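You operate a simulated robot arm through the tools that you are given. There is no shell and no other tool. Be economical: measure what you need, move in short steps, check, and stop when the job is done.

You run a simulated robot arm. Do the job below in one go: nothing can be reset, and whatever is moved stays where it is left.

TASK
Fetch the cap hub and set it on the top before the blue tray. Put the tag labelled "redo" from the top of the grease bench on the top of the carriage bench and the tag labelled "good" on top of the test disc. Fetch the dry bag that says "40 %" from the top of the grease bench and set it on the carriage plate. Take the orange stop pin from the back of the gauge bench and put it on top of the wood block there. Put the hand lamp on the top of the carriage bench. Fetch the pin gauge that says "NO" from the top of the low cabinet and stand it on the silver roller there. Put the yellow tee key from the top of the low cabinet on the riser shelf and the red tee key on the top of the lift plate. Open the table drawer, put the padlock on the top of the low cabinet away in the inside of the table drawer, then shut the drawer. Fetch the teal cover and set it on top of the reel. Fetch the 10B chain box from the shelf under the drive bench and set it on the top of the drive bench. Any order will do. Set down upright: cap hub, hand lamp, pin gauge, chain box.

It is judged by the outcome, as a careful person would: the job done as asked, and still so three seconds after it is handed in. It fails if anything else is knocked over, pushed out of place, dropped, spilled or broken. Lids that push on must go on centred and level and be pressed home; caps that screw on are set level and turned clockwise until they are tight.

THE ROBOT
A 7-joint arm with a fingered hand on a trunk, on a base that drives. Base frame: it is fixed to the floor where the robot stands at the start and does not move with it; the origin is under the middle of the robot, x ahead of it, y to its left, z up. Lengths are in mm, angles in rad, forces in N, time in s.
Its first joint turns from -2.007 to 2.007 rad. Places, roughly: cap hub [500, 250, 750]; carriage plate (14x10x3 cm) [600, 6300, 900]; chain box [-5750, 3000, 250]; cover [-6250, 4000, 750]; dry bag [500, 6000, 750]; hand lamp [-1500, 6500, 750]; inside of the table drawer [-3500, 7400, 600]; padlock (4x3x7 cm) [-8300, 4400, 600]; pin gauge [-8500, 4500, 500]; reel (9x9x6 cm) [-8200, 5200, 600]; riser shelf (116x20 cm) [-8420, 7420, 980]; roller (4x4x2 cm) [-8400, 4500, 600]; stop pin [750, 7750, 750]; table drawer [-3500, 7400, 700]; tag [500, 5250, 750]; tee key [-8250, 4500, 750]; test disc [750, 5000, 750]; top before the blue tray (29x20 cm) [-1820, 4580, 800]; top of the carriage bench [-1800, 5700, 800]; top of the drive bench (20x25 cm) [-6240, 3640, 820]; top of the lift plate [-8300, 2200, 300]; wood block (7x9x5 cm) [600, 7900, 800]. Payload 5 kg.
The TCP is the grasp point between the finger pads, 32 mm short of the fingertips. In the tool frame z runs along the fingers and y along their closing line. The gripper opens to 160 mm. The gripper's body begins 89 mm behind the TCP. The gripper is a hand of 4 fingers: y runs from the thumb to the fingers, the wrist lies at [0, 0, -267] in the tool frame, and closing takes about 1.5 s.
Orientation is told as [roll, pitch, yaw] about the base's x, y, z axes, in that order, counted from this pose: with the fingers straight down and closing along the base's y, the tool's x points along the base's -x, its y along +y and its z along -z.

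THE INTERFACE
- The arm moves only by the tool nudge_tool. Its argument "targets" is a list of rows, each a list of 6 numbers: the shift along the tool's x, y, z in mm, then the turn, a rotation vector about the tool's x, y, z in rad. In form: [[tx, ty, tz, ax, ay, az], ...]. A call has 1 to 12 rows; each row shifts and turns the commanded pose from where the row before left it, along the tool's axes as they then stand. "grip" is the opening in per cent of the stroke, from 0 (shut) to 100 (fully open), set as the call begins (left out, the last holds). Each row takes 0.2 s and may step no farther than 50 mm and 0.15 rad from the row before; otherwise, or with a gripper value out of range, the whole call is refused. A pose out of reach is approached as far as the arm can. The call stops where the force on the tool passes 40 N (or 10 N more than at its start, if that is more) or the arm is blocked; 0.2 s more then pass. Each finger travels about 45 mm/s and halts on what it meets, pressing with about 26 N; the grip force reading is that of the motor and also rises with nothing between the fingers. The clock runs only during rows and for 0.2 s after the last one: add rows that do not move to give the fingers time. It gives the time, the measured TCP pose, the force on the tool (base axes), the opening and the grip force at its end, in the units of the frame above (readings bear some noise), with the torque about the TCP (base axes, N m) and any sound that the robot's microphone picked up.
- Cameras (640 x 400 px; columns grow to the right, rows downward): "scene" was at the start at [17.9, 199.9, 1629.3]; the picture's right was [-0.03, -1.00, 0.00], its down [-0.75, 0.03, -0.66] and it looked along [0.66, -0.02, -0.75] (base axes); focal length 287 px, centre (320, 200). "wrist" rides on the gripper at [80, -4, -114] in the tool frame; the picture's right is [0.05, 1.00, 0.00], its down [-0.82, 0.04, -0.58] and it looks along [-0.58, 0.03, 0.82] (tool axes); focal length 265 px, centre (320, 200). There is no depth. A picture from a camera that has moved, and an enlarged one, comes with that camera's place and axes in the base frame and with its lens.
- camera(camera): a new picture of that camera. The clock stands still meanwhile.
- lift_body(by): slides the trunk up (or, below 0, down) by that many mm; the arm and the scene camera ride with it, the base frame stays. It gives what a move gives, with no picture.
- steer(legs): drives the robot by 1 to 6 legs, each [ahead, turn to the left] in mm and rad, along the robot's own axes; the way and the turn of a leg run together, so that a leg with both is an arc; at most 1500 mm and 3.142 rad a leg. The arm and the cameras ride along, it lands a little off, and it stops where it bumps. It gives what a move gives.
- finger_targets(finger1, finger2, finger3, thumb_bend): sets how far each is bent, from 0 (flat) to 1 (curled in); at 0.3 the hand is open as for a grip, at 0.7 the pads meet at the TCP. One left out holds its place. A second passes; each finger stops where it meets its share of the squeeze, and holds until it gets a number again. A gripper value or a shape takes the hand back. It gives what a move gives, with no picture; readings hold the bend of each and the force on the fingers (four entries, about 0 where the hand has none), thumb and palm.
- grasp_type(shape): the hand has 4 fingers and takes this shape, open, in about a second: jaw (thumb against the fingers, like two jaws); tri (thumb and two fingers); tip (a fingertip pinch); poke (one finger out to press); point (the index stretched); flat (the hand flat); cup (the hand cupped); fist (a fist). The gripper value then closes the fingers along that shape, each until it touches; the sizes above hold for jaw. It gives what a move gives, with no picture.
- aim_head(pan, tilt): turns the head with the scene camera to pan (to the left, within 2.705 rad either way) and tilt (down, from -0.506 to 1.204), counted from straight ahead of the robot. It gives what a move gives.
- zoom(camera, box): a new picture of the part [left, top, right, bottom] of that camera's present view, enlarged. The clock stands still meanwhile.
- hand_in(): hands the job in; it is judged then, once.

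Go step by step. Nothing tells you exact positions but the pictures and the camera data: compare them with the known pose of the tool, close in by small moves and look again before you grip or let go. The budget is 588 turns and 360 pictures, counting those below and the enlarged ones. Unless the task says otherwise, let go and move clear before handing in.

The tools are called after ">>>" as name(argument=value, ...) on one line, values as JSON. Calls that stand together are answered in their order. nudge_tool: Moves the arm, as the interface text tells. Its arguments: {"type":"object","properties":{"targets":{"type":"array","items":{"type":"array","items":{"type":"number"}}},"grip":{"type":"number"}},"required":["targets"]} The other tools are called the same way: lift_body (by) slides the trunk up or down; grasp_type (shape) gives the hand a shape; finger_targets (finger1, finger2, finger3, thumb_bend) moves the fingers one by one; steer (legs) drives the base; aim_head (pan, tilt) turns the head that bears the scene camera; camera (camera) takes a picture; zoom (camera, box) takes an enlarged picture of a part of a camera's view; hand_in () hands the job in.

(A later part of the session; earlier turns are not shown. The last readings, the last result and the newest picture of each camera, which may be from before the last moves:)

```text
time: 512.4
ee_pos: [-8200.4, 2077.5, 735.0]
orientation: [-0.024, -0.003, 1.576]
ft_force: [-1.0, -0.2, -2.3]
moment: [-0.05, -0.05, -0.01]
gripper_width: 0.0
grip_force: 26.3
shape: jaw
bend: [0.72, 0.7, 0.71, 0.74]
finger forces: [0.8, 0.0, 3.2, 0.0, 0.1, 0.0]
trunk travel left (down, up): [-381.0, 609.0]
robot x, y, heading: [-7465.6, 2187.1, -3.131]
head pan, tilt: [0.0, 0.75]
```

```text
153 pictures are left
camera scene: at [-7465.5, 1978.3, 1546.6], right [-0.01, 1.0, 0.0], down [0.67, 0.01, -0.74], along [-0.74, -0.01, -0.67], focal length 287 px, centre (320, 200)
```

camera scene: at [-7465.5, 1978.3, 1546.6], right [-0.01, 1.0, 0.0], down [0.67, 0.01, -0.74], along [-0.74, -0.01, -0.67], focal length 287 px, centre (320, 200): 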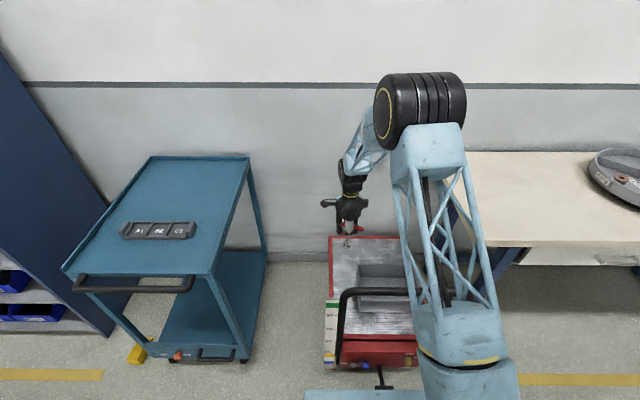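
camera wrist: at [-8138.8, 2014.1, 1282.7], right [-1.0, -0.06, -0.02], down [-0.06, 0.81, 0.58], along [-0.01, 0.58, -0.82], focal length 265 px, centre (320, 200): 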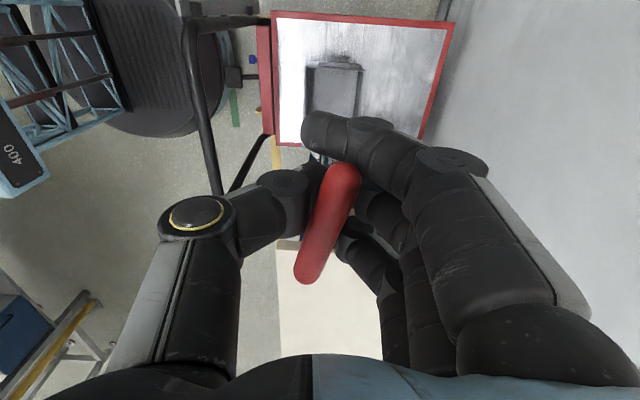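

>>> nudge_tool(targets=[[0, 0, 45, 0, 0, 0], [0, 0, 45, 0, 0, 0], [0, 0, 45, 0, 0, 0], [0, 0, 45, 0, 0, 0], [0, 0, 45, 0, 0, 0], [0, 0, 40, 0, 0, 0], [0, 0, 0, 0, 0, 0]])

>>> camera(camera="scene")

>>> camera(camera="wrist")

```text
time: 514.0
ee_pos: [-8207.0, 2092.5, 470.7]
orientation: [-0.025, -0.006, 1.548]
ft_force: [0.2, -2.0, -3.7]
moment: [0.08, 0.02, 0.01]
gripper_width: 0.1
grip_force: 25.8
shape: jaw
bend: [0.72, 0.7, 0.71, 0.75]
finger forces: [0.7, 0.0, 3.3, 0.0, 0.1, 0.0]
trunk travel left (down, up): [-381.0, 609.0]
robot x, y, heading: [-7475.0, 2177.1, -3.11]
head pan, tilt: [0.0, 0.75]
```

```text
152 pictures are left
camera scene: at [-7490.3, 1957.1, 1542.5], right [-0.03, 1.0, 0.01], down [0.68, 0.03, -0.73], along [-0.73, -0.01, -0.68], focal length 287 px, centre (320, 200)
```

scene: 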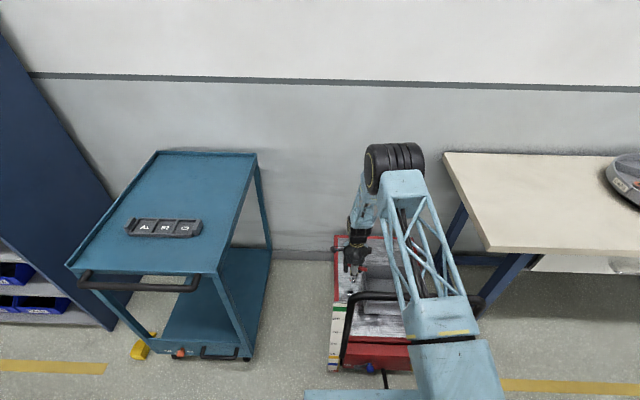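

```text
151 pictures are left
camera wrist: at [-8209.3, 2011.2, 583.1], right [-1.0, -0.03, -0.03], down [-0.04, 0.81, 0.58], along [0.0, 0.58, -0.81], focal length 265 px, centre (320, 200)
```

wrist: 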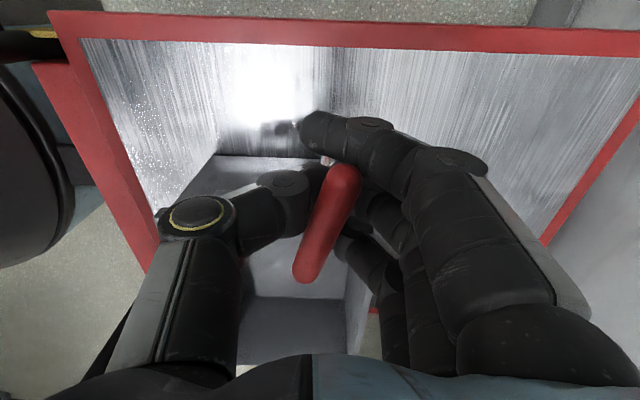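

The robot leans slightly — the upper arm is pressing on the cart's handle. I'll raise the trunk right away and reach down from higher.

>>> lift_body(by=220)

>>> camera(camera="scene")

```text
time: 516.3
ee_pos: [-8207.0, 2075.0, 689.5]
orientation: [-0.024, -0.009, 1.566]
ft_force: [0.1, 0.4, -2.3]
moment: [-0.02, 0.0, 0.01]
gripper_width: 0.0
grip_force: 25.8
shape: jaw
bend: [0.72, 0.7, 0.71, 0.75]
finger forces: [0.5, 0.0, 3.0, 0.0, 0.1, 0.0]
trunk travel left (down, up): [-601.0, 389.0]
robot x, y, heading: [-7475.1, 2170.6, -3.088]
head pan, tilt: [0.0, 0.75]
```

```text
150 pictures are left
camera scene: at [-7485.0, 1928.6, 1761.3], right [-0.05, 1.0, 0.02], down [0.68, 0.05, -0.73], along [-0.73, -0.02, -0.68], focal length 287 px, centre (320, 200)
```

scene: 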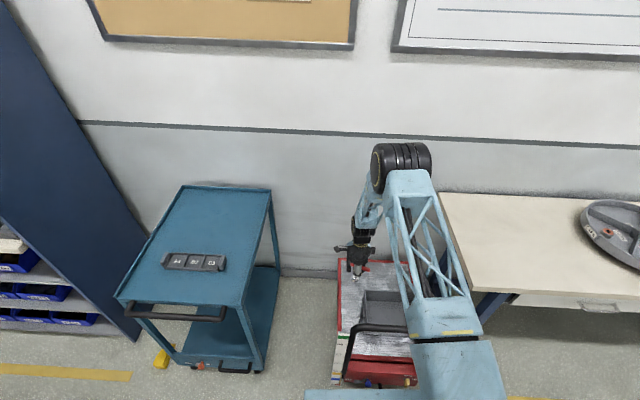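

The base seems to have ridden onto the lift's foot pedal, tilting the robot. I'll back off a little.

>>> steer(legs=[[-70, 0]])

>>> camera(camera="scene")

```text
time: 517.0
ee_pos: [-8201.8, 2076.1, 688.3]
orientation: [-0.026, 0.026, 1.587]
ft_force: [0.3, -4.0, -1.8]
moment: [0.27, 0.0, 0.05]
gripper_width: 0.2
grip_force: 25.6
shape: jaw
bend: [0.72, 0.7, 0.72, 0.75]
finger forces: [0.4, 0.1, 3.2, 0.0, 0.0, 0.0]
trunk travel left (down, up): [-601.0, 389.0]
robot x, y, heading: [-7466.5, 2169.2, -3.052]
head pan, tilt: [0.0, 0.75]
stopped in leg 1: the robot was blocked; the commanded pose is now the measured one
```

```text
149 pictures are left
camera scene: at [-7475.1, 1968.1, 1763.7], right [-0.09, 1.0, 0.0], down [0.68, 0.06, -0.73], along [-0.73, -0.07, -0.68], focal length 287 px, centre (320, 200)
```

scene: 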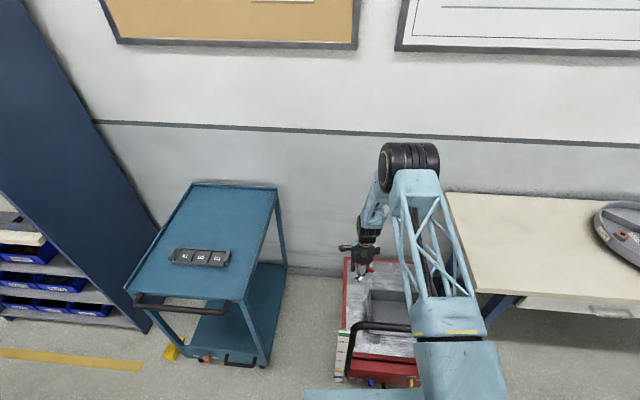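

The arm is entangled close to the cart's handle. I'll raise the hand first (which lifts the upper arm), then back away.

>>> nudge_tool(targets=[[0, 0, -40, 0, 0, 0], [0, 0, -45, 0, 0, 0], [0, 0, -45, 0, 0, 0], [0, 0, -45, 0, 0, 0], [0, 0, -45, 0, 0, 0], [0, 0, -45, 0, 0, 0], [0, 0, -45, 0, 0, 0], [0, 0, 0, 0, 0, 0]])

>>> camera(camera="scene")

```text
time: 518.8
ee_pos: [-8207.9, 2073.0, 1000.7]
orientation: [-0.024, 0.016, 1.592]
ft_force: [-0.9, -0.5, -2.7]
moment: [-0.03, 0.0, -0.01]
gripper_width: 0.1
grip_force: 26.6
shape: jaw
bend: [0.72, 0.7, 0.72, 0.75]
finger forces: [0.6, 0.1, 3.1, 0.0, 0.1, 0.1]
trunk travel left (down, up): [-601.0, 389.0]
robot x, y, heading: [-7470.6, 2164.5, -3.029]
head pan, tilt: [0.0, 0.75]
```

```text
148 pictures are left
camera scene: at [-7468.7, 1937.5, 1762.4], right [-0.11, 0.99, 0.01], down [0.68, 0.08, -0.73], along [-0.73, -0.07, -0.68], focal length 287 px, centre (320, 200)
```

scene: 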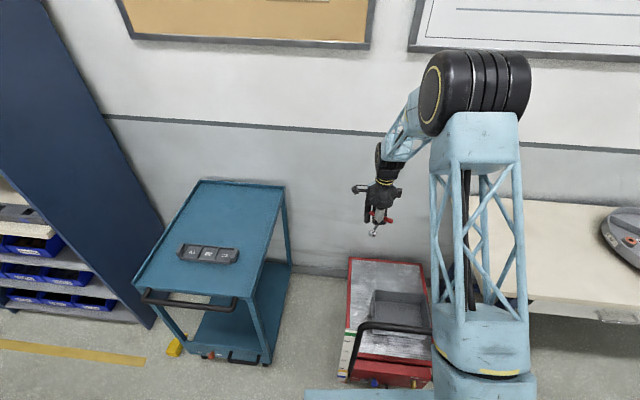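

>>> steer(legs=[[-120, 0]])

>>> aim_head(pan=-0.3, tilt=1.1)

>>> camera(camera="scene")

```text
time: 520.0
ee_pos: [-8084.0, 2067.6, 1000.1]
orientation: [-0.022, 0.021, 1.618]
ft_force: [-0.1, 1.1, -1.1]
moment: [-0.01, 0.01, -0.03]
gripper_width: 0.0
grip_force: 26.5
shape: jaw
bend: [0.72, 0.7, 0.72, 0.75]
finger forces: [0.4, 0.0, 3.0, 0.0, 0.0, 0.0]
trunk travel left (down, up): [-601.0, 389.0]
robot x, y, heading: [-7349.1, 2177.8, -3.039]
head pan, tilt: [0.0, 0.75]
```

```text
time: 520.8
ee_pos: [-8084.3, 2067.5, 999.2]
orientation: [-0.026, 0.021, 1.618]
ft_force: [-0.4, -0.7, -2.4]
moment: [0.0, -0.01, 0.01]
gripper_width: 0.1
grip_force: 25.5
shape: jaw
bend: [0.72, 0.7, 0.72, 0.75]
finger forces: [0.5, 0.0, 3.1, 0.1, 0.0, 0.0]
trunk travel left (down, up): [-601.0, 389.0]
robot x, y, heading: [-7347.3, 2180.6, -3.032]
head pan, tilt: [-0.3, 1.1]
```

```text
147 pictures are left
camera scene: at [-7329.3, 1996.3, 1737.8], right [0.19, 0.98, 0.0], down [0.87, -0.17, -0.45], along [-0.45, 0.09, -0.89], focal length 287 px, centre (320, 200)
```

scene: 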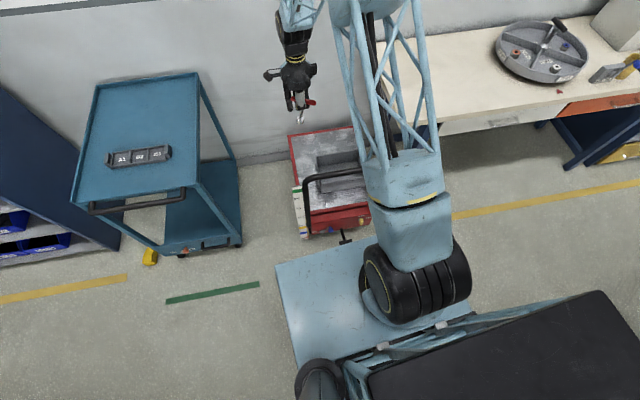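

Free and level again; the handle top is at about (−7848, z 870) and the pedal must be avoided. I'll raise the trunk more, come forward slightly, and reach down over the handle.

>>> lift_body(by=280)

>>> steer(legs=[[0, -0.11], [75, 0]])

>>> nudge_tool(targets=[[0, 0, 48, 0, 0, 0], [0, 0, 48, 0, 0, 0], [0, 0, 48, 0, 0, 0], [0, 0, 48, 0, 0, 0], [0, 0, 48, 0, 0, 0], [0, 0, 48, 0, 0, 0], [0, 0, 48, 0, 0, 0], [0, 0, 48, 0, 0, 0], [0, 0, 48, 0, 0, 0], [0, 0, 48, 0, 0, 0], [0, 0, 48, 0, 0, 0], [0, 0, 0, 0, 0, 0]])

>>> camera(camera="scene")

```text
time: 523.6
ee_pos: [-8084.4, 2067.1, 1279.9]
orientation: [-0.024, 0.021, 1.616]
ft_force: [-0.4, -0.5, -1.8]
moment: [-0.05, -0.02, -0.02]
gripper_width: 0.1
grip_force: 26.2
shape: jaw
bend: [0.72, 0.7, 0.72, 0.75]
finger forces: [0.5, 0.0, 3.0, 0.1, 0.0, 0.0]
trunk travel left (down, up): [-881.0, 109.0]
robot x, y, heading: [-7346.9, 2180.3, -3.032]
head pan, tilt: [-0.3, 1.1]
```

```text
time: 525.2
ee_pos: [-8168.9, 2148.7, 1277.6]
orientation: [-0.027, 0.021, 1.506]
ft_force: [0.4, -0.3, -2.0]
moment: [-0.04, -0.08, 0.01]
gripper_width: 0.0
grip_force: 25.5
shape: jaw
bend: [0.72, 0.7, 0.72, 0.75]
finger forces: [0.5, 0.0, 3.0, 0.0, 0.0, 0.0]
trunk travel left (down, up): [-881.0, 109.0]
robot x, y, heading: [-7420.1, 2176.0, 3.136]
head pan, tilt: [-0.3, 1.1]
```

```text
time: 527.8
ee_pos: [-8152.8, 2138.2, 753.0]
orientation: [-0.025, 0.02, 1.506]
ft_force: [0.1, 0.2, -0.9]
moment: [-0.03, -0.01, -0.03]
gripper_width: 0.0
grip_force: 26.1
shape: jaw
bend: [0.72, 0.7, 0.72, 0.75]
finger forces: [0.6, 0.0, 3.0, 0.1, 0.1, 0.0]
trunk travel left (down, up): [-881.0, 109.0]
robot x, y, heading: [-7426.2, 2182.5, 3.138]
head pan, tilt: [-0.3, 1.1]
```

```text
146 pictures are left
camera scene: at [-7424.7, 1995.6, 2017.8], right [0.3, 0.95, 0.0], down [0.85, -0.27, -0.45], along [-0.43, 0.14, -0.89], focal length 287 px, centre (320, 200)
```

scene: 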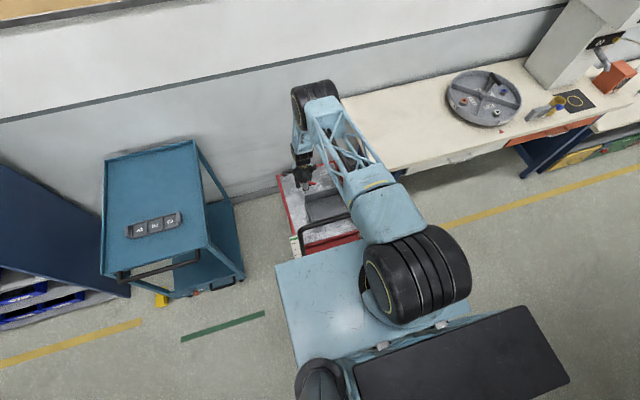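

Level now. Shift to the free strip and go lower.

>>> nudge_tool(targets=[[30, 0, 0, 0, 0, 0], [28, 0, 0, 0, 0, 0], [0, 0, 45, 0, 0, 0], [0, 0, 45, 0, 0, 0], [0, 0, 45, 0, 0, 0], [0, 0, 45, 0, 0, 0], [0, 0, 45, 0, 0, 0], [0, 0, 45, 0, 0, 0], [0, 0, 0, 0, 0, 0]])

>>> camera(camera="scene")

>>> camera(camera="wrist")

```text
time: 529.3
ee_pos: [-8354.0, 2047.1, 770.4]
orientation: [0.204, 0.071, 1.516]
ft_force: [0.5, -0.1, -2.0]
moment: [0.03, -0.07, -0.03]
gripper_width: 0.0
grip_force: 26.4
shape: jaw
bend: [0.72, 0.7, 0.72, 0.75]
finger forces: [0.8, 0.0, 3.0, 0.1, 0.0, 0.0]
out of reach, approached as far as the arm can: row 6, 7
trunk travel left (down, up): [-881.0, 109.0]
robot x, y, heading: [-7422.7, 2178.4, 3.134]
head pan, tilt: [-0.3, 1.1]
stopped in row 7: the arm was blocked; the commanded pose is now the measured one
```

```text
145 pictures are left
camera scene: at [-7425.2, 1995.5, 2017.9], right [0.3, 0.95, 0.0], down [0.85, -0.27, -0.45], along [-0.43, 0.14, -0.89], focal length 287 px, centre (320, 200)
```

scene: 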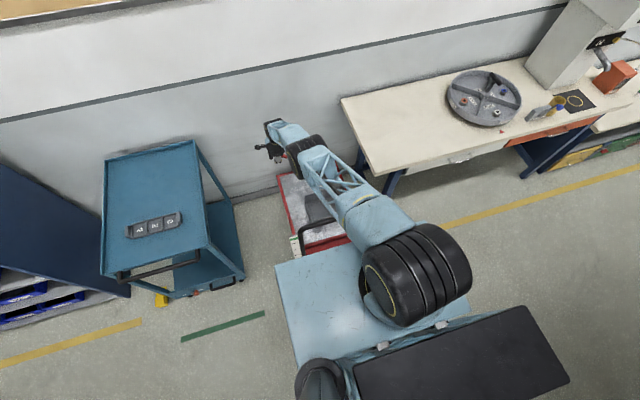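

```text
144 pictures are left
camera wrist: at [-8331.9, 1971.8, 886.0], right [-0.98, 0.02, 0.21], down [0.12, 0.85, 0.52], along [-0.17, 0.53, -0.83], focal length 265 px, centre (320, 200)
```

wrist: 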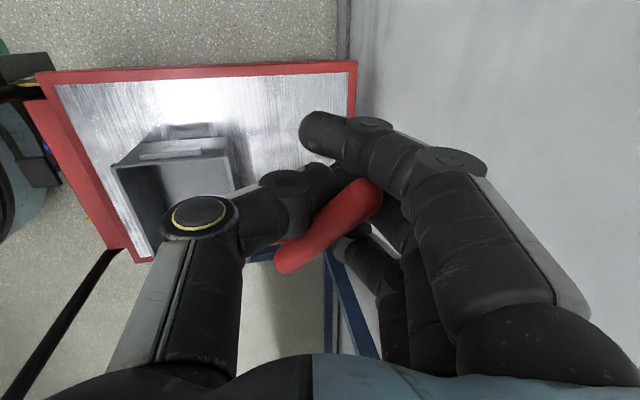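

The arm hit its reach limit from that height. I'll lower the trunk part-way (computed to still clear the handle), re-level the hand, and move over the free strip.

>>> lift_body(by=-176)

>>> nudge_tool(targets=[[0, -45, 0, 0, 0, 0], [0, -45, 0, 0.07, -0.024, 0], [0, -45, 0, 0.07, -0.024, 0], [0, -45, 0, 0.064, -0.023, 0], [0, 0, 0, 0, 0, 0]])

>>> camera(camera="scene")

```text
time: 531.3
ee_pos: [-8354.9, 2044.5, 593.7]
orientation: [0.206, 0.07, 1.515]
ft_force: [-0.9, 0.3, -2.3]
moment: [-0.03, -0.05, 0.02]
gripper_width: 0.1
grip_force: 26.0
shape: jaw
bend: [0.72, 0.7, 0.72, 0.75]
finger forces: [0.9, 0.0, 2.9, 0.1, 0.0, 0.0]
trunk travel left (down, up): [-705.0, 285.0]
robot x, y, heading: [-7426.9, 2180.3, 3.137]
head pan, tilt: [-0.3, 1.1]
```

```text
time: 532.5
ee_pos: [-8172.6, 2035.2, 562.3]
orientation: [-0.005, -0.004, 1.508]
ft_force: [-0.6, -0.4, -3.0]
moment: [-0.09, -0.02, -0.03]
gripper_width: 0.1
grip_force: 26.1
shape: jaw
bend: [0.72, 0.7, 0.72, 0.75]
finger forces: [0.8, 0.5, 3.3, 0.0, 0.0, 0.1]
trunk travel left (down, up): [-705.0, 285.0]
robot x, y, heading: [-7425.6, 2179.6, 3.138]
head pan, tilt: [-0.3, 1.1]
```

```text
143 pictures are left
camera scene: at [-7425.4, 1995.4, 1841.7], right [0.3, 0.95, 0.0], down [0.85, -0.27, -0.45], along [-0.43, 0.14, -0.89], focal length 287 px, centre (320, 200)
```

scene: 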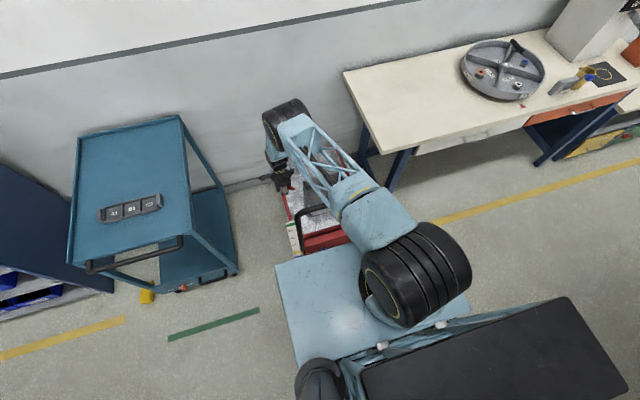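

>>> nudge_tool(targets=[[-46, 0, 0, 0, 0, 0], [0, 0, 40, 0, 0, 0], [0, 0, 40, 0, 0, 0], [0, 0, 30, 0, 0, 0], [0, 0, 0, 0, 0, 0]])

>>> camera(camera="wrist")

>>> zoom(camera="scene", box=[230, 130, 390, 270])

```text
time: 533.9
ee_pos: [-8210.2, 2075.1, 484.1]
orientation: [0.042, 0.01, 1.509]
ft_force: [-0.5, 0.4, -1.5]
moment: [-0.03, -0.05, 0.0]
gripper_width: 0.0
grip_force: 25.8
shape: jaw
bend: [0.72, 0.7, 0.72, 0.76]
finger forces: [0.3, 0.4, 3.2, 0.0, 0.0, 0.0]
trunk travel left (down, up): [-705.0, 285.0]
robot x, y, heading: [-7423.5, 2179.9, 3.143]
head pan, tilt: [-0.3, 1.1]
stopped in row 5: the arm was blocked; the commanded pose is now the measured one
```

```text
142 pictures are left
camera wrist: at [-8207.2, 1995.9, 598.4], right [-1.0, 0.01, 0.04], down [0.03, 0.82, 0.57], along [-0.03, 0.57, -0.82], focal length 265 px, centre (320, 200)
```

wrist: 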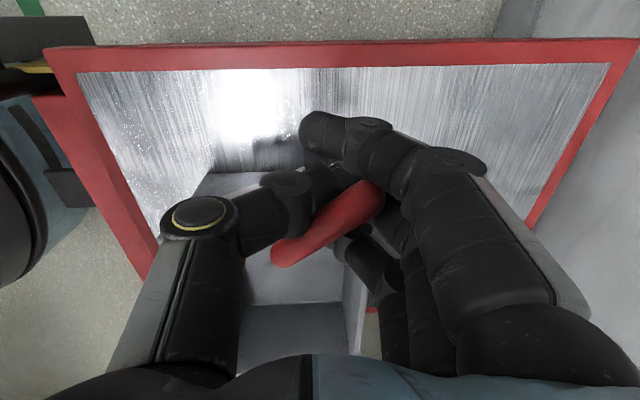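

```text
2.86 times, centred on (310, 200) of scene
camera zoom: at [-7425.3, 1995.7, 1841.8], right [0.3, 0.95, 0.0], down [0.85, -0.27, -0.45], along [-0.43, 0.14, -0.89], focal length 820 px, centre (349, 200)
```

zoom: 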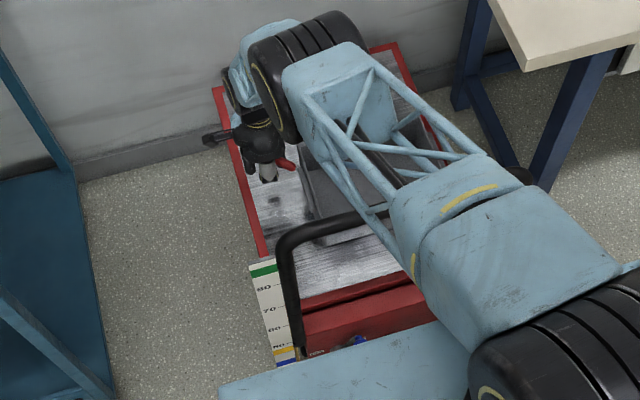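

Geometry says the upper arm is ~200 mm above the handle now, so I can lower the trunk for the remaining descent.

>>> lift_body(by=-60)

>>> zoom(camera="scene", box=[240, 150, 360, 260])

```text
time: 534.9
ee_pos: [-8209.4, 2075.7, 425.1]
orientation: [0.039, 0.008, 1.507]
ft_force: [0.2, 0.3, -1.8]
moment: [-0.02, -0.02, -0.02]
gripper_width: 0.0
grip_force: 26.3
shape: jaw
bend: [0.72, 0.7, 0.72, 0.76]
finger forces: [0.2, 0.2, 2.8, 0.0, 0.0, 0.0]
trunk travel left (down, up): [-645.0, 345.0]
robot x, y, heading: [-7419.3, 2184.2, 3.136]
head pan, tilt: [-0.3, 1.1]
```

```text
3.64 times, centred on (300, 205) of scene
camera zoom: at [-7425.4, 1995.5, 1781.8], right [0.3, 0.95, 0.0], down [0.85, -0.27, -0.45], along [-0.43, 0.14, -0.89], focal length 1043 px, centre (393, 182)
```

zoom: 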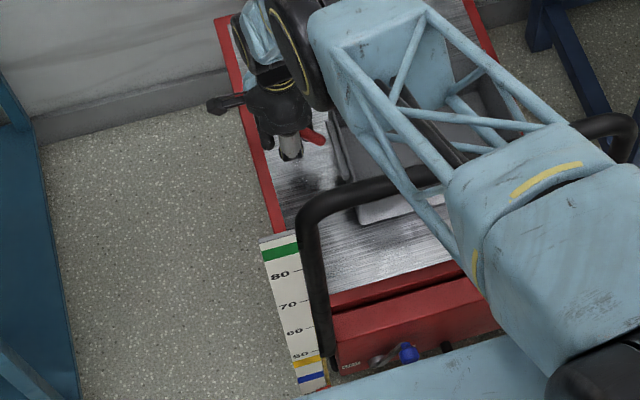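

>>> lift_body(by=-20)

>>> lift_body(by=-10)

>>> lift_body(by=-8)

>>> camera(camera="wrist")

```text
time: 535.6
ee_pos: [-8210.3, 2075.5, 403.4]
orientation: [0.041, 0.009, 1.508]
ft_force: [0.5, 0.4, 0.0]
moment: [-0.01, 0.03, 0.01]
gripper_width: 0.0
grip_force: 25.8
shape: jaw
bend: [0.72, 0.7, 0.72, 0.76]
finger forces: [0.0, 0.0, 2.4, 0.0, 0.1, 0.1]
trunk travel left (down, up): [-625.0, 365.0]
robot x, y, heading: [-7422.8, 2181.5, 3.139]
head pan, tilt: [-0.3, 1.1]
```

```text
time: 536.2
ee_pos: [-8210.0, 2075.3, 394.2]
orientation: [0.041, 0.008, 1.508]
ft_force: [1.0, -0.1, 1.1]
moment: [-0.03, -0.03, 0.02]
gripper_width: 0.0
grip_force: 26.2
shape: jaw
bend: [0.72, 0.7, 0.72, 0.76]
finger forces: [0.1, 0.0, 2.4, 0.1, 0.0, 0.0]
trunk travel left (down, up): [-615.0, 375.0]
robot x, y, heading: [-7423.0, 2183.9, 3.137]
head pan, tilt: [-0.3, 1.1]
```

```text
time: 536.7
ee_pos: [-8210.0, 2075.3, 385.6]
orientation: [0.041, 0.008, 1.508]
ft_force: [1.1, -0.4, 1.9]
moment: [0.0, 0.0, -0.02]
gripper_width: 0.0
grip_force: 26.3
shape: jaw
bend: [0.72, 0.7, 0.72, 0.76]
finger forces: [0.0, 0.0, 2.2, 0.1, 0.1, 0.0]
trunk travel left (down, up): [-607.0, 383.0]
robot x, y, heading: [-7424.3, 2181.3, 3.138]
head pan, tilt: [-0.3, 1.1]
```

```text
139 pictures are left
camera wrist: at [-8206.5, 1995.4, 499.9], right [-1.0, 0.01, 0.04], down [0.03, 0.82, 0.57], along [-0.03, 0.57, -0.82], focal length 265 px, centre (320, 200)
```

wrist: 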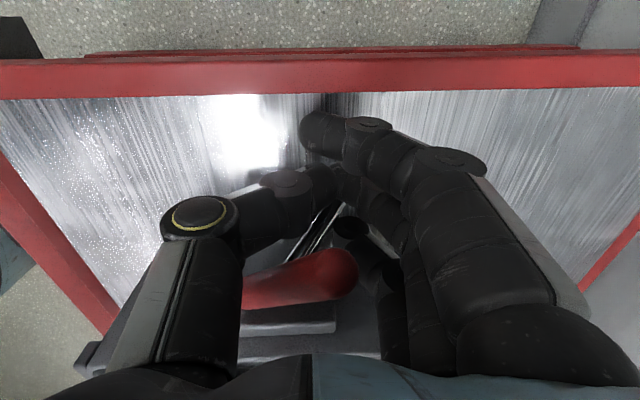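

The key's foot touched the plate at TCP≈403 and then began to lean. I'll go back up to that point and look before releasing.

>>> lift_body(by=19)

>>> camera(camera="wrist")

>>> zoom(camera="scene", box=[250, 170, 330, 240])

```text
time: 537.4
ee_pos: [-8210.4, 2075.6, 405.5]
orientation: [0.038, 0.009, 1.509]
ft_force: [-0.5, 0.4, -3.0]
moment: [-0.03, 0.02, -0.01]
gripper_width: 0.3
grip_force: 25.9
shape: jaw
bend: [0.72, 0.7, 0.72, 0.76]
finger forces: [0.1, 0.0, 1.3, 0.1, 0.3, 0.0]
trunk travel left (down, up): [-626.0, 364.0]
robot x, y, heading: [-7426.9, 2182.1, 3.135]
head pan, tilt: [-0.3, 1.1]
```

```text
138 pictures are left
camera wrist: at [-8206.6, 1995.6, 518.7], right [-1.0, 0.01, 0.04], down [0.03, 0.82, 0.57], along [-0.03, 0.57, -0.82], focal length 265 px, centre (320, 200)
```

wrist: 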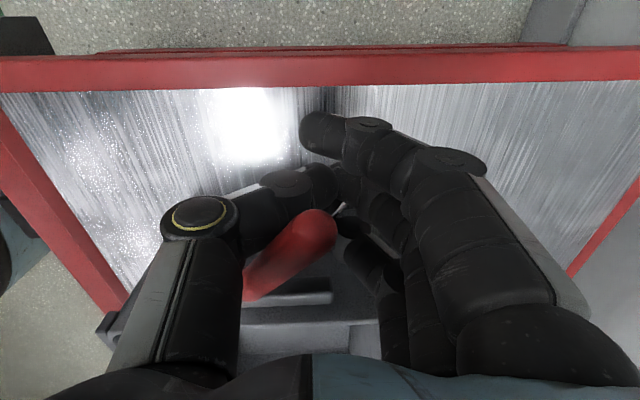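

```text
5.71 times, centred on (290, 205) of scene
camera zoom: at [-7425.5, 1995.4, 1762.8], right [0.3, 0.95, 0.0], down [0.85, -0.27, -0.45], along [-0.43, 0.14, -0.89], focal length 1639 px, centre (491, 171)
```

zoom: 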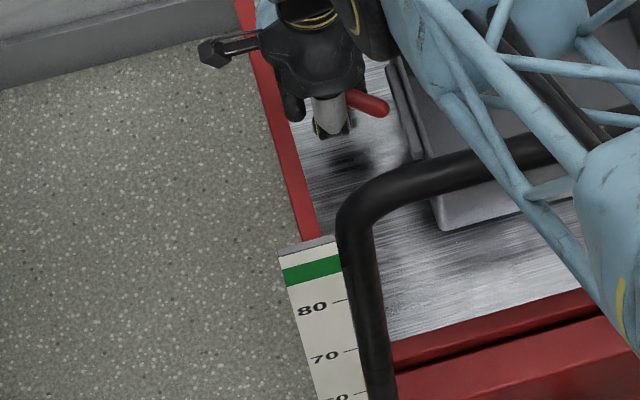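

I'll lower to light contact and open the hand fully.

>>> lift_body(by=-4)

>>> nudge_tool(targets=[[0, 0, 0, 0, 0, 0], [0, 0, 0, 0, 0, 0], [0, 0, 0, 0, 0, 0], [0, 0, 0, 0, 0, 0], [0, 0, 0, 0, 0, 0], [0, 0, 0, 0, 0, 0], [0, 0, 0, 0, 0, 0], [0, 0, 0, 0, 0, 0], [0, 0, 0, 0, 0, 0]], grip=100)

>>> camera(camera="wrist")

```text
time: 537.9
ee_pos: [-8209.7, 2076.1, 401.2]
orientation: [0.038, 0.01, 1.507]
ft_force: [0.0, 0.0, -1.1]
moment: [-0.03, 0.03, 0.03]
gripper_width: 0.0
grip_force: 25.8
shape: jaw
bend: [0.72, 0.7, 0.72, 0.76]
finger forces: [0.0, 0.0, 1.3, 0.0, 0.3, 0.0]
trunk travel left (down, up): [-622.0, 368.0]
robot x, y, heading: [-7426.3, 2178.7, 3.138]
head pan, tilt: [-0.3, 1.1]
```

```text
time: 539.9
ee_pos: [-8208.9, 2075.4, 402.0]
orientation: [0.04, 0.01, 1.507]
ft_force: [-0.7, 0.2, 0.5]
moment: [0.01, -0.03, 0.0]
gripper_width: 159.9
grip_force: 0.1
shape: jaw
bend: [0.3, 0.3, 0.3, 0.3]
finger forces: [0.0, 0.0, 0.0, 0.0, 0.0, 0.0]
trunk travel left (down, up): [-622.0, 368.0]
robot x, y, heading: [-7425.3, 2182.6, 3.143]
head pan, tilt: [-0.3, 1.1]
```

```text
136 pictures are left
camera wrist: at [-8206.6, 1995.6, 514.9], right [-1.0, 0.01, 0.04], down [0.03, 0.82, 0.57], along [-0.03, 0.57, -0.82], focal length 265 px, centre (320, 200)
```

wrist: 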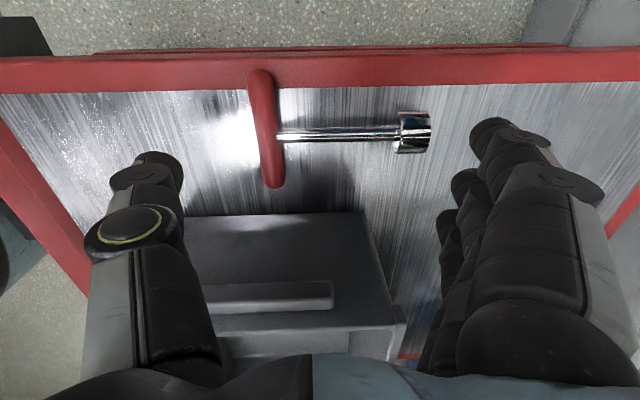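

The red key lies on the lift plate, stable. I'll raise the trunk, retract and back away.

>>> lift_body(by=300)

>>> nudge_tool(targets=[[0, 0, -45, -0.02, 0, 0], [0, 0, -45, 0, 0, 0], [0, 0, -45, 0, 0, 0], [0, 0, -45, 0, 0, 0], [0, 0, -45, 0, 0, 0], [0, 0, -45, 0, 0, 0], [0, 0, -45, 0, 0, 0], [0, 0, -45, 0, 0, 0], [0, 0, -45, 0, 0, 0]])

>>> steer(legs=[[-250, 0]])

>>> camera(camera="scene")

```text
time: 542.9
ee_pos: [-8209.5, 2075.8, 700.4]
orientation: [0.039, 0.008, 1.51]
ft_force: [-0.3, -0.3, 0.3]
moment: [0.01, -0.03, -0.01]
gripper_width: 159.7
grip_force: 0.1
shape: jaw
bend: [0.3, 0.3, 0.3, 0.3]
finger forces: [0.0, 0.0, 0.1, 0.0, 0.0, 0.0]
trunk travel left (down, up): [-922.0, 68.0]
robot x, y, heading: [-7422.5, 2179.6, 3.138]
head pan, tilt: [-0.3, 1.1]
```

```text
time: 544.9
ee_pos: [-8180.5, 2077.5, 1101.0]
orientation: [0.056, 0.005, 1.507]
ft_force: [0.1, 0.0, -0.8]
moment: [0.04, 0.05, -0.03]
gripper_width: 159.7
grip_force: 0.0
shape: jaw
bend: [0.3, 0.3, 0.3, 0.3]
finger forces: [0.0, 0.0, 0.0, 0.1, 0.0, 0.1]
trunk travel left (down, up): [-922.0, 68.0]
robot x, y, heading: [-7423.8, 2180.9, 3.141]
head pan, tilt: [-0.3, 1.1]
```

```text
time: 546.7
ee_pos: [-7932.2, 2079.8, 1100.4]
orientation: [0.055, 0.007, 1.503]
ft_force: [0.2, 0.3, -0.3]
moment: [0.01, 0.03, -0.04]
gripper_width: 159.8
grip_force: 0.1
shape: jaw
bend: [0.3, 0.3, 0.3, 0.3]
finger forces: [0.1, 0.0, 0.0, 0.0, 0.0, 0.1]
trunk travel left (down, up): [-922.0, 68.0]
robot x, y, heading: [-7175.7, 2179.8, 3.134]
head pan, tilt: [-0.3, 1.1]
```

```text
135 pictures are left
camera scene: at [-7174.2, 1994.2, 2058.8], right [0.3, 0.95, 0.0], down [0.85, -0.27, -0.45], along [-0.43, 0.14, -0.89], focal length 287 px, centre (320, 200)
```

scene: 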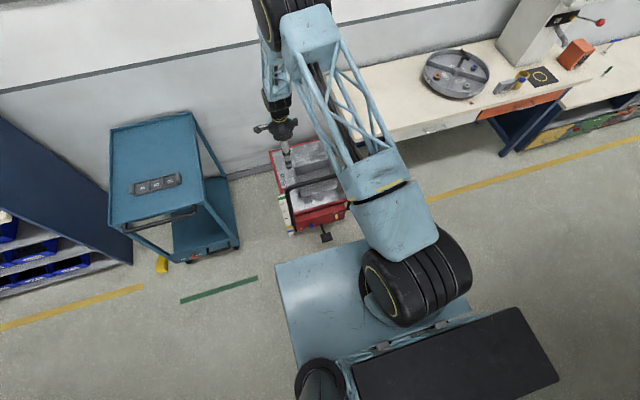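

Next the chain box and cover at the drive bench. I'll look toward it from here.

>>> aim_head(pan=-2.14, tilt=0.55)

>>> camera(camera="scene")

```text
time: 548.6
ee_pos: [-7934.4, 2078.9, 1098.8]
orientation: [0.057, 0.006, 1.504]
ft_force: [0.4, 0.2, -0.2]
moment: [0.01, -0.01, 0.02]
gripper_width: 160.1
grip_force: 0.1
shape: jaw
bend: [0.3, 0.3, 0.3, 0.3]
finger forces: [0.1, 0.1, 0.0, 0.1, 0.1, 0.1]
trunk travel left (down, up): [-922.0, 68.0]
robot x, y, heading: [-7171.4, 2178.8, 3.132]
head pan, tilt: [-2.14, 0.55]
```

```text
134 pictures are left
camera scene: at [-7067.1, 2050.5, 2101.9], right [0.84, -0.54, 0.0], down [-0.28, -0.44, -0.85], along [0.46, 0.72, -0.52], focal length 287 px, centre (320, 200)
```

scene: 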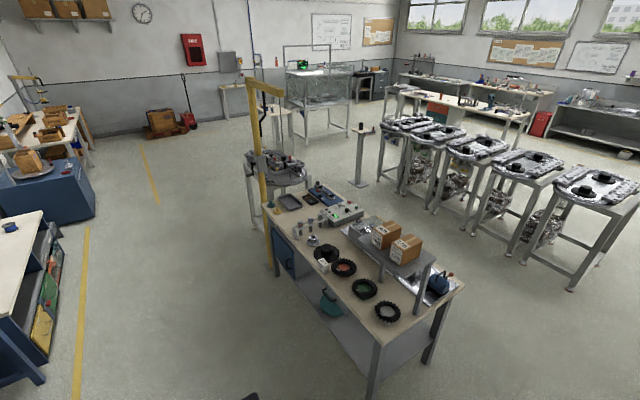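

>>> zoom(camera="scene", box=[240, 170, 480, 390])

```text
1.82 times, centred on (360, 280) of scene
camera zoom: at [-7067.1, 2050.5, 2101.9], right [0.84, -0.54, 0.0], down [-0.28, -0.44, -0.85], along [0.46, 0.72, -0.52], focal length 522 px, centre (247, 54)
```

zoom: 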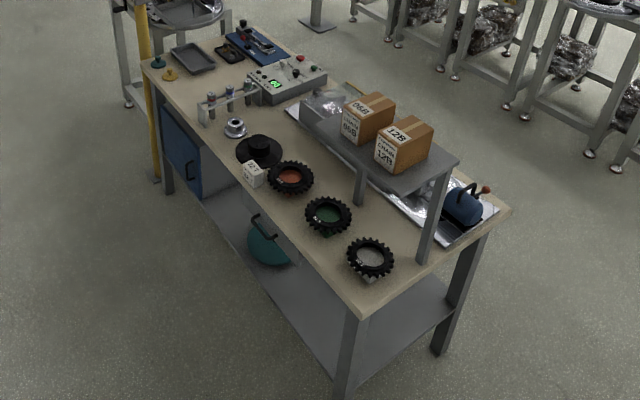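

The 10B box is on the lower shelf at the bench's east side; I'll go round to that side. First retract the arm.

>>> nudge_tool(targets=[[0, -45, 0, 0, 0, 0], [0, -45, 0, 0, 0, 0], [0, -45, 0, 0, 0, 0], [0, -45, 0, 0, 0, 0], [0, -45, 0, 0, 0, 0], [0, -45, 0, 0, 0, 0], [0, 0, 0, 0.05, 0, 0]])

>>> steer(legs=[[0, 3.141], [1500, 0], [600, 0], [0, 1.571], [850, 0], [0, 1.571]])

>>> aim_head(pan=0, tilt=0.7)

>>> camera(camera="scene")

```text
time: 550.2
ee_pos: [-7662.8, 2062.2, 1084.6]
orientation: [0.005, 0.009, 1.503]
ft_force: [0.2, 0.7, -0.1]
moment: [-0.01, -0.02, -0.01]
gripper_width: 159.7
grip_force: 0.1
shape: jaw
bend: [0.3, 0.3, 0.3, 0.3]
finger forces: [0.0, 0.0, 0.1, 0.0, 0.0, 0.0]
trunk travel left (down, up): [-922.0, 68.0]
robot x, y, heading: [-7178.1, 2181.8, 3.135]
head pan, tilt: [-2.14, 0.55]
```

```text
time: 579.8
ee_pos: [-5522.9, 2939.5, 1084.3]
orientation: [0.004, 0.007, 1.455]
ft_force: [-0.2, -0.2, 0.6]
moment: [0.01, 0.04, -0.02]
gripper_width: 160.0
grip_force: 0.0
shape: jaw
bend: [0.3, 0.3, 0.3, 0.3]
finger forces: [0.0, 0.0, 0.0, 0.1, 0.0, 0.0]
trunk travel left (down, up): [-922.0, 68.0]
robot x, y, heading: [-5032.3, 3035.6, 3.086]
head pan, tilt: [-2.14, 0.55]
```

```text
time: 581.9
ee_pos: [-5526.4, 2940.3, 1083.8]
orientation: [0.005, 0.007, 1.455]
ft_force: [0.2, 0.0, -0.2]
moment: [0.01, -0.02, 0.03]
gripper_width: 159.9
grip_force: 0.1
shape: jaw
bend: [0.3, 0.3, 0.3, 0.3]
finger forces: [0.0, 0.0, 0.0, 0.1, 0.1, 0.1]
trunk travel left (down, up): [-922.0, 68.0]
robot x, y, heading: [-5031.9, 3032.1, 3.086]
head pan, tilt: [0.0, 0.7]
```

```text
132 pictures are left
camera scene: at [-5067.3, 2831.6, 2088.8], right [0.06, 1.0, 0.0], down [0.64, -0.04, -0.76], along [-0.76, 0.04, -0.64], focal length 287 px, centre (320, 200)
```

scene: 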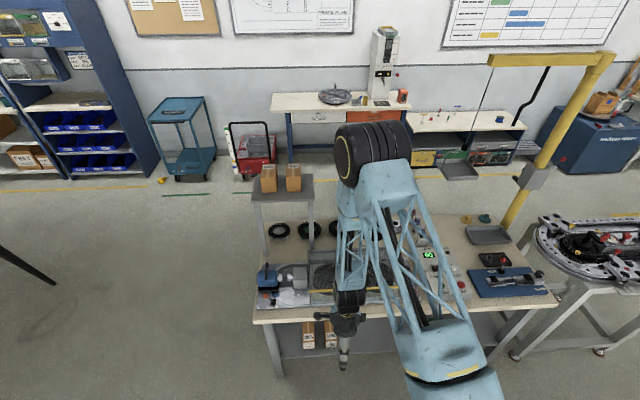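

I see two boxes on the lower shelf. I'll lower the trunk to look at them and identify 10B.

>>> lift_body(by=-700)

>>> aim_head(pan=0, tilt=0.8)

>>> camera(camera="scene")

```text
refused: -700 is not a number from -400 to 400
```

```text
time: 582.5
ee_pos: [-5524.4, 2939.9, 1084.7]
orientation: [0.005, 0.007, 1.454]
ft_force: [-0.2, -0.8, 0.9]
moment: [-0.02, 0.0, -0.02]
gripper_width: 160.2
grip_force: 0.0
shape: jaw
bend: [0.3, 0.3, 0.3, 0.3]
finger forces: [0.1, 0.0, 0.1, 0.0, 0.0, 0.0]
trunk travel left (down, up): [-922.0, 68.0]
robot x, y, heading: [-5028.8, 3034.4, 3.086]
head pan, tilt: [0.0, 0.799]
```

```text
131 pictures are left
camera scene: at [-5063.0, 2831.2, 2080.5], right [0.06, 1.0, 0.0], down [0.72, -0.04, -0.7], along [-0.7, 0.04, -0.72], focal length 287 px, centre (320, 200)
```

scene: 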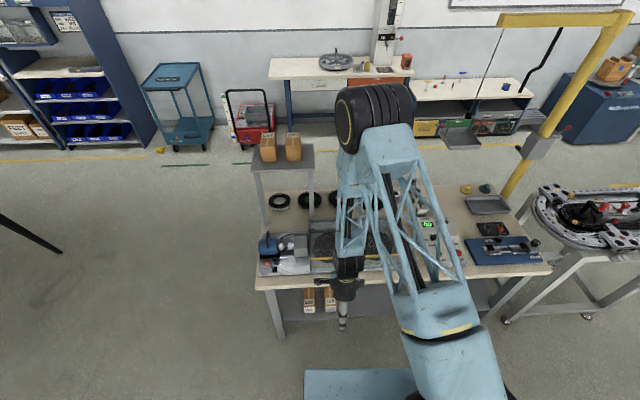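

>>> lift_body(by=-400)

>>> lift_body(by=-300)

>>> aim_head(pan=0, tilt=0.7)

>>> camera(camera="scene")

```text
time: 586.4
ee_pos: [-5525.1, 2940.0, 684.6]
orientation: [0.006, 0.005, 1.453]
ft_force: [-0.7, -0.2, -0.3]
moment: [-0.01, -0.01, 0.03]
gripper_width: 159.9
grip_force: 0.0
shape: jaw
bend: [0.3, 0.3, 0.3, 0.3]
finger forces: [0.0, 0.1, 0.0, 0.0, 0.0, 0.0]
trunk travel left (down, up): [-522.0, 468.0]
robot x, y, heading: [-5029.9, 3034.4, 3.088]
head pan, tilt: [0.0, 0.799]
```

```text
time: 589.4
ee_pos: [-5524.0, 2938.1, 383.3]
orientation: [0.006, 0.009, 1.456]
ft_force: [0.7, 0.0, -0.6]
moment: [0.03, -0.04, -0.01]
gripper_width: 159.9
grip_force: 0.1
shape: jaw
bend: [0.3, 0.3, 0.3, 0.3]
finger forces: [0.0, 0.0, 0.0, 0.0, 0.0, 0.1]
trunk travel left (down, up): [-222.0, 768.0]
robot x, y, heading: [-5029.8, 3037.5, 3.078]
head pan, tilt: [0.0, 0.799]
```

```text
time: 590.0
ee_pos: [-5523.5, 2940.4, 384.7]
orientation: [0.005, 0.007, 1.453]
ft_force: [0.0, -0.1, 0.1]
moment: [-0.01, 0.01, 0.03]
gripper_width: 160.1
grip_force: 0.1
shape: jaw
bend: [0.3, 0.3, 0.3, 0.3]
finger forces: [0.0, 0.0, 0.0, 0.1, 0.1, 0.0]
trunk travel left (down, up): [-222.0, 768.0]
robot x, y, heading: [-5028.4, 3038.2, 3.083]
head pan, tilt: [0.0, 0.7]
```

```text
130 pictures are left
camera scene: at [-5067.3, 2831.6, 1388.7], right [0.06, 1.0, 0.0], down [0.64, -0.04, -0.76], along [-0.76, 0.04, -0.64], focal length 287 px, centre (320, 200)
```

scene: 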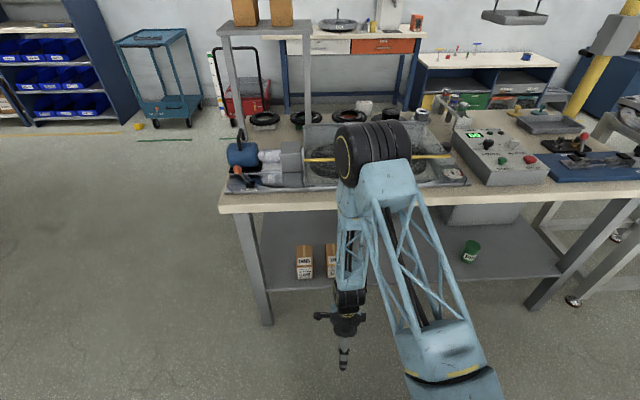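

>>> zoom(camera="scene", box=[260, 210, 400, 310])

```text
4.00 times, centred on (330, 260) of scene
camera zoom: at [-5067.3, 2831.6, 1388.7], right [0.06, 1.0, 0.0], down [0.64, -0.04, -0.76], along [-0.76, 0.04, -0.64], focal length 1148 px, centre (280, -40)
```

zoom: 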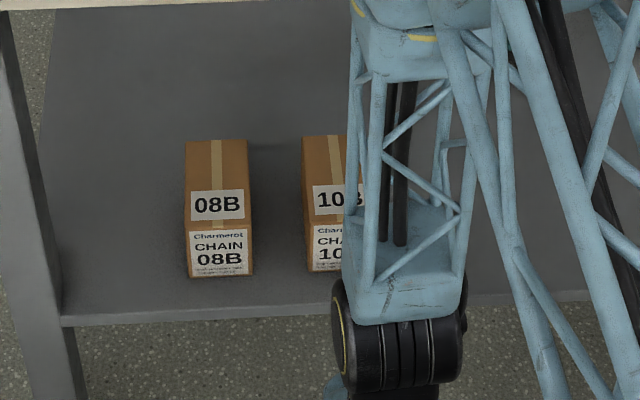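

10B is the right-hand box at about (−5872,2932) front face, ~75×75×160 mm, on the shelf at z≈220. I'll rotate the hand to point horizontally under the bench with its camera on top.

>>> nudge_tool(targets=[[0, 0, -40, 0, 0, 0.1375], [0, 0, -40, 0, 0, 0.1375], [0, 0, -40, 0, 0, 0.1375], [0, 0, 0, 0, 0, 0.1375], [0, 0, 0, 0, 0, 0.1375], [0, 0, 0, 0, 0, 0.1375], [0, 0, 0, 0, 0, 0.1375], [0, 0, 0, 0, 0, 0.1375], [0, 0, 0, 0, 0, 0.1375], [0, 0, 0, 0, 0, 0.1375], [0, 0, 0, 0, 0, 0.1375], [0, 0, 0, 0, 0, 0]], grip=68)

>>> nudge_tool(targets=[[38, 0, 0, 0, 0.143, 0], [38, 0, 10, 0, 0.143, 0], [38, 0, 10, 0, 0.143, 0], [30, 0, 15, 0, 0.143, 0], [0, 0, 0, 0, 0.143, 0], [0, 0, 0, 0, 0.143, 0], [0, 0, 0, 0, 0.143, 0], [0, 0, 0, 0, 0.143, 0], [0, 0, 0, 0, 0.143, 0], [0, 0, 0, 0, 0.143, 0], [0, 0, 0, 0, 0.143, 0], [0, 0, 0, 0, 0, 0]])

>>> camera(camera="scene")

```text
time: 592.6
ee_pos: [-5521.7, 2940.8, 504.8]
orientation: [-0.008, 0.006, -0.06]
ft_force: [-0.1, -0.2, 0.4]
moment: [-0.02, 0.01, -0.02]
gripper_width: 109.2
grip_force: 0.1
shape: jaw
bend: [0.68, 0.68, 0.68, 0.64]
finger forces: [0.0, 0.0, 0.1, 0.0, 0.0, 0.1]
trunk travel left (down, up): [-222.0, 768.0]
robot x, y, heading: [-5029.0, 3033.5, 3.084]
head pan, tilt: [0.0, 0.7]
```

```text
time: 595.2
ee_pos: [-5672.1, 2949.2, 500.9]
orientation: [-0.084, 1.485, -0.14]
ft_force: [-0.7, -0.3, 0.0]
moment: [0.02, 0.05, 0.01]
gripper_width: 109.3
grip_force: 0.0
shape: jaw
bend: [0.68, 0.68, 0.68, 0.64]
finger forces: [0.0, 0.0, 0.0, 0.0, 0.1, 0.0]
out of reach, approached as far as the arm can: row 11
trunk travel left (down, up): [-222.0, 768.0]
robot x, y, heading: [-5029.9, 3028.3, 3.081]
head pan, tilt: [0.0, 0.7]
```

```text
128 pictures are left
camera scene: at [-5067.3, 2831.6, 1388.7], right [0.06, 1.0, 0.0], down [0.64, -0.04, -0.76], along [-0.76, 0.04, -0.64], focal length 287 px, centre (320, 200)
```

scene: 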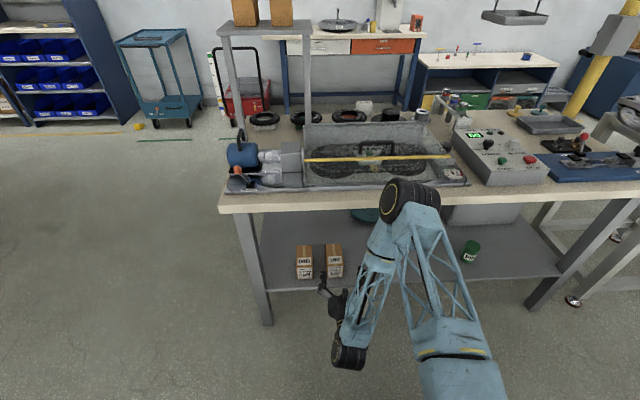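

The hand points horizontally. I'll back up 100 mm for better reach and check the wrist view.

>>> steer(legs=[[-100, 0]])

>>> nudge_tool(targets=[[-40, 0, 0, 0, 0.08, 0], [-40, 0, 10, 0, 0, 0], [-40, 0, 10, 0, 0, 0], [-40, 0, 10, 0, 0, 0], [-30, 0, 10, 0, 0, 0], [0, 0, 0, 0, 0, 0]])

>>> camera(camera="wrist")

```text
time: 596.4
ee_pos: [-5572.6, 2942.5, 501.1]
orientation: [-0.08, 1.483, -0.138]
ft_force: [-0.3, 0.0, -0.4]
moment: [0.01, -0.01, -0.02]
gripper_width: 109.3
grip_force: 0.0
shape: jaw
bend: [0.68, 0.68, 0.68, 0.64]
finger forces: [0.1, 0.0, 0.1, 0.0, 0.0, 0.0]
trunk travel left (down, up): [-222.0, 768.0]
robot x, y, heading: [-4930.2, 3030.0, 3.092]
head pan, tilt: [0.0, 0.7]
```

```text
time: 597.8
ee_pos: [-5608.2, 2942.8, 309.3]
orientation: [-0.731, 1.562, -0.789]
ft_force: [0.5, -0.2, 0.5]
moment: [0.0, -0.01, 0.0]
gripper_width: 108.7
grip_force: 0.0
shape: jaw
bend: [0.68, 0.68, 0.68, 0.65]
finger forces: [0.0, 0.0, 0.0, 0.0, 0.1, 0.1]
trunk travel left (down, up): [-222.0, 768.0]
robot x, y, heading: [-4930.3, 3025.7, 3.079]
head pan, tilt: [0.0, 0.7]
```

```text
127 pictures are left
camera wrist: at [-5495.1, 2932.5, 390.4], right [0.06, 1.0, 0.04], down [0.58, 0.0, -0.81], along [-0.81, 0.07, -0.58], focal length 265 px, centre (320, 200)
```

wrist: 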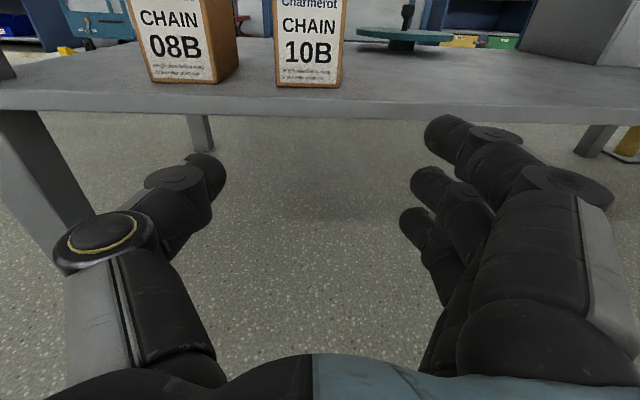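

Triangulated: shelf top z≈323, box front x≈−5801, y≈2940, ~72 mm wide. I'll raise to z≈368 and advance towards it.

>>> nudge_tool(targets=[[30, 0, 0, 0, 0, 0], [30, 0, 0, 0, 0, 0], [0, -3, 45, 0, 0, 0], [0, -3, 45, 0, 0, 0], [0, -2.5, 40, 0, 0, 0], [0, 0, 0, 0, 0, 0]])

>>> camera(camera="wrist")

```text
time: 599.2
ee_pos: [-5738.1, 2942.8, 369.9]
orientation: [-0.748, 1.561, -0.804]
ft_force: [0.7, 0.8, -0.2]
moment: [-0.01, 0.0, 0.02]
gripper_width: 109.0
grip_force: 0.1
shape: jaw
bend: [0.68, 0.68, 0.68, 0.65]
finger forces: [0.0, 0.0, 0.1, 0.0, 0.1, 0.1]
trunk travel left (down, up): [-222.0, 768.0]
robot x, y, heading: [-4933.8, 3028.8, 3.08]
head pan, tilt: [0.0, 0.7]
```

```text
126 pictures are left
camera wrist: at [-5626.4, 2932.3, 451.5], right [0.06, 1.0, 0.04], down [0.58, 0.0, -0.81], along [-0.81, 0.07, -0.58], focal length 265 px, centre (320, 200)
```

wrist: 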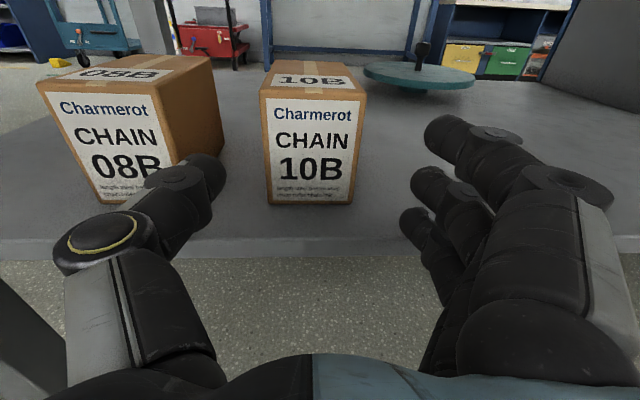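

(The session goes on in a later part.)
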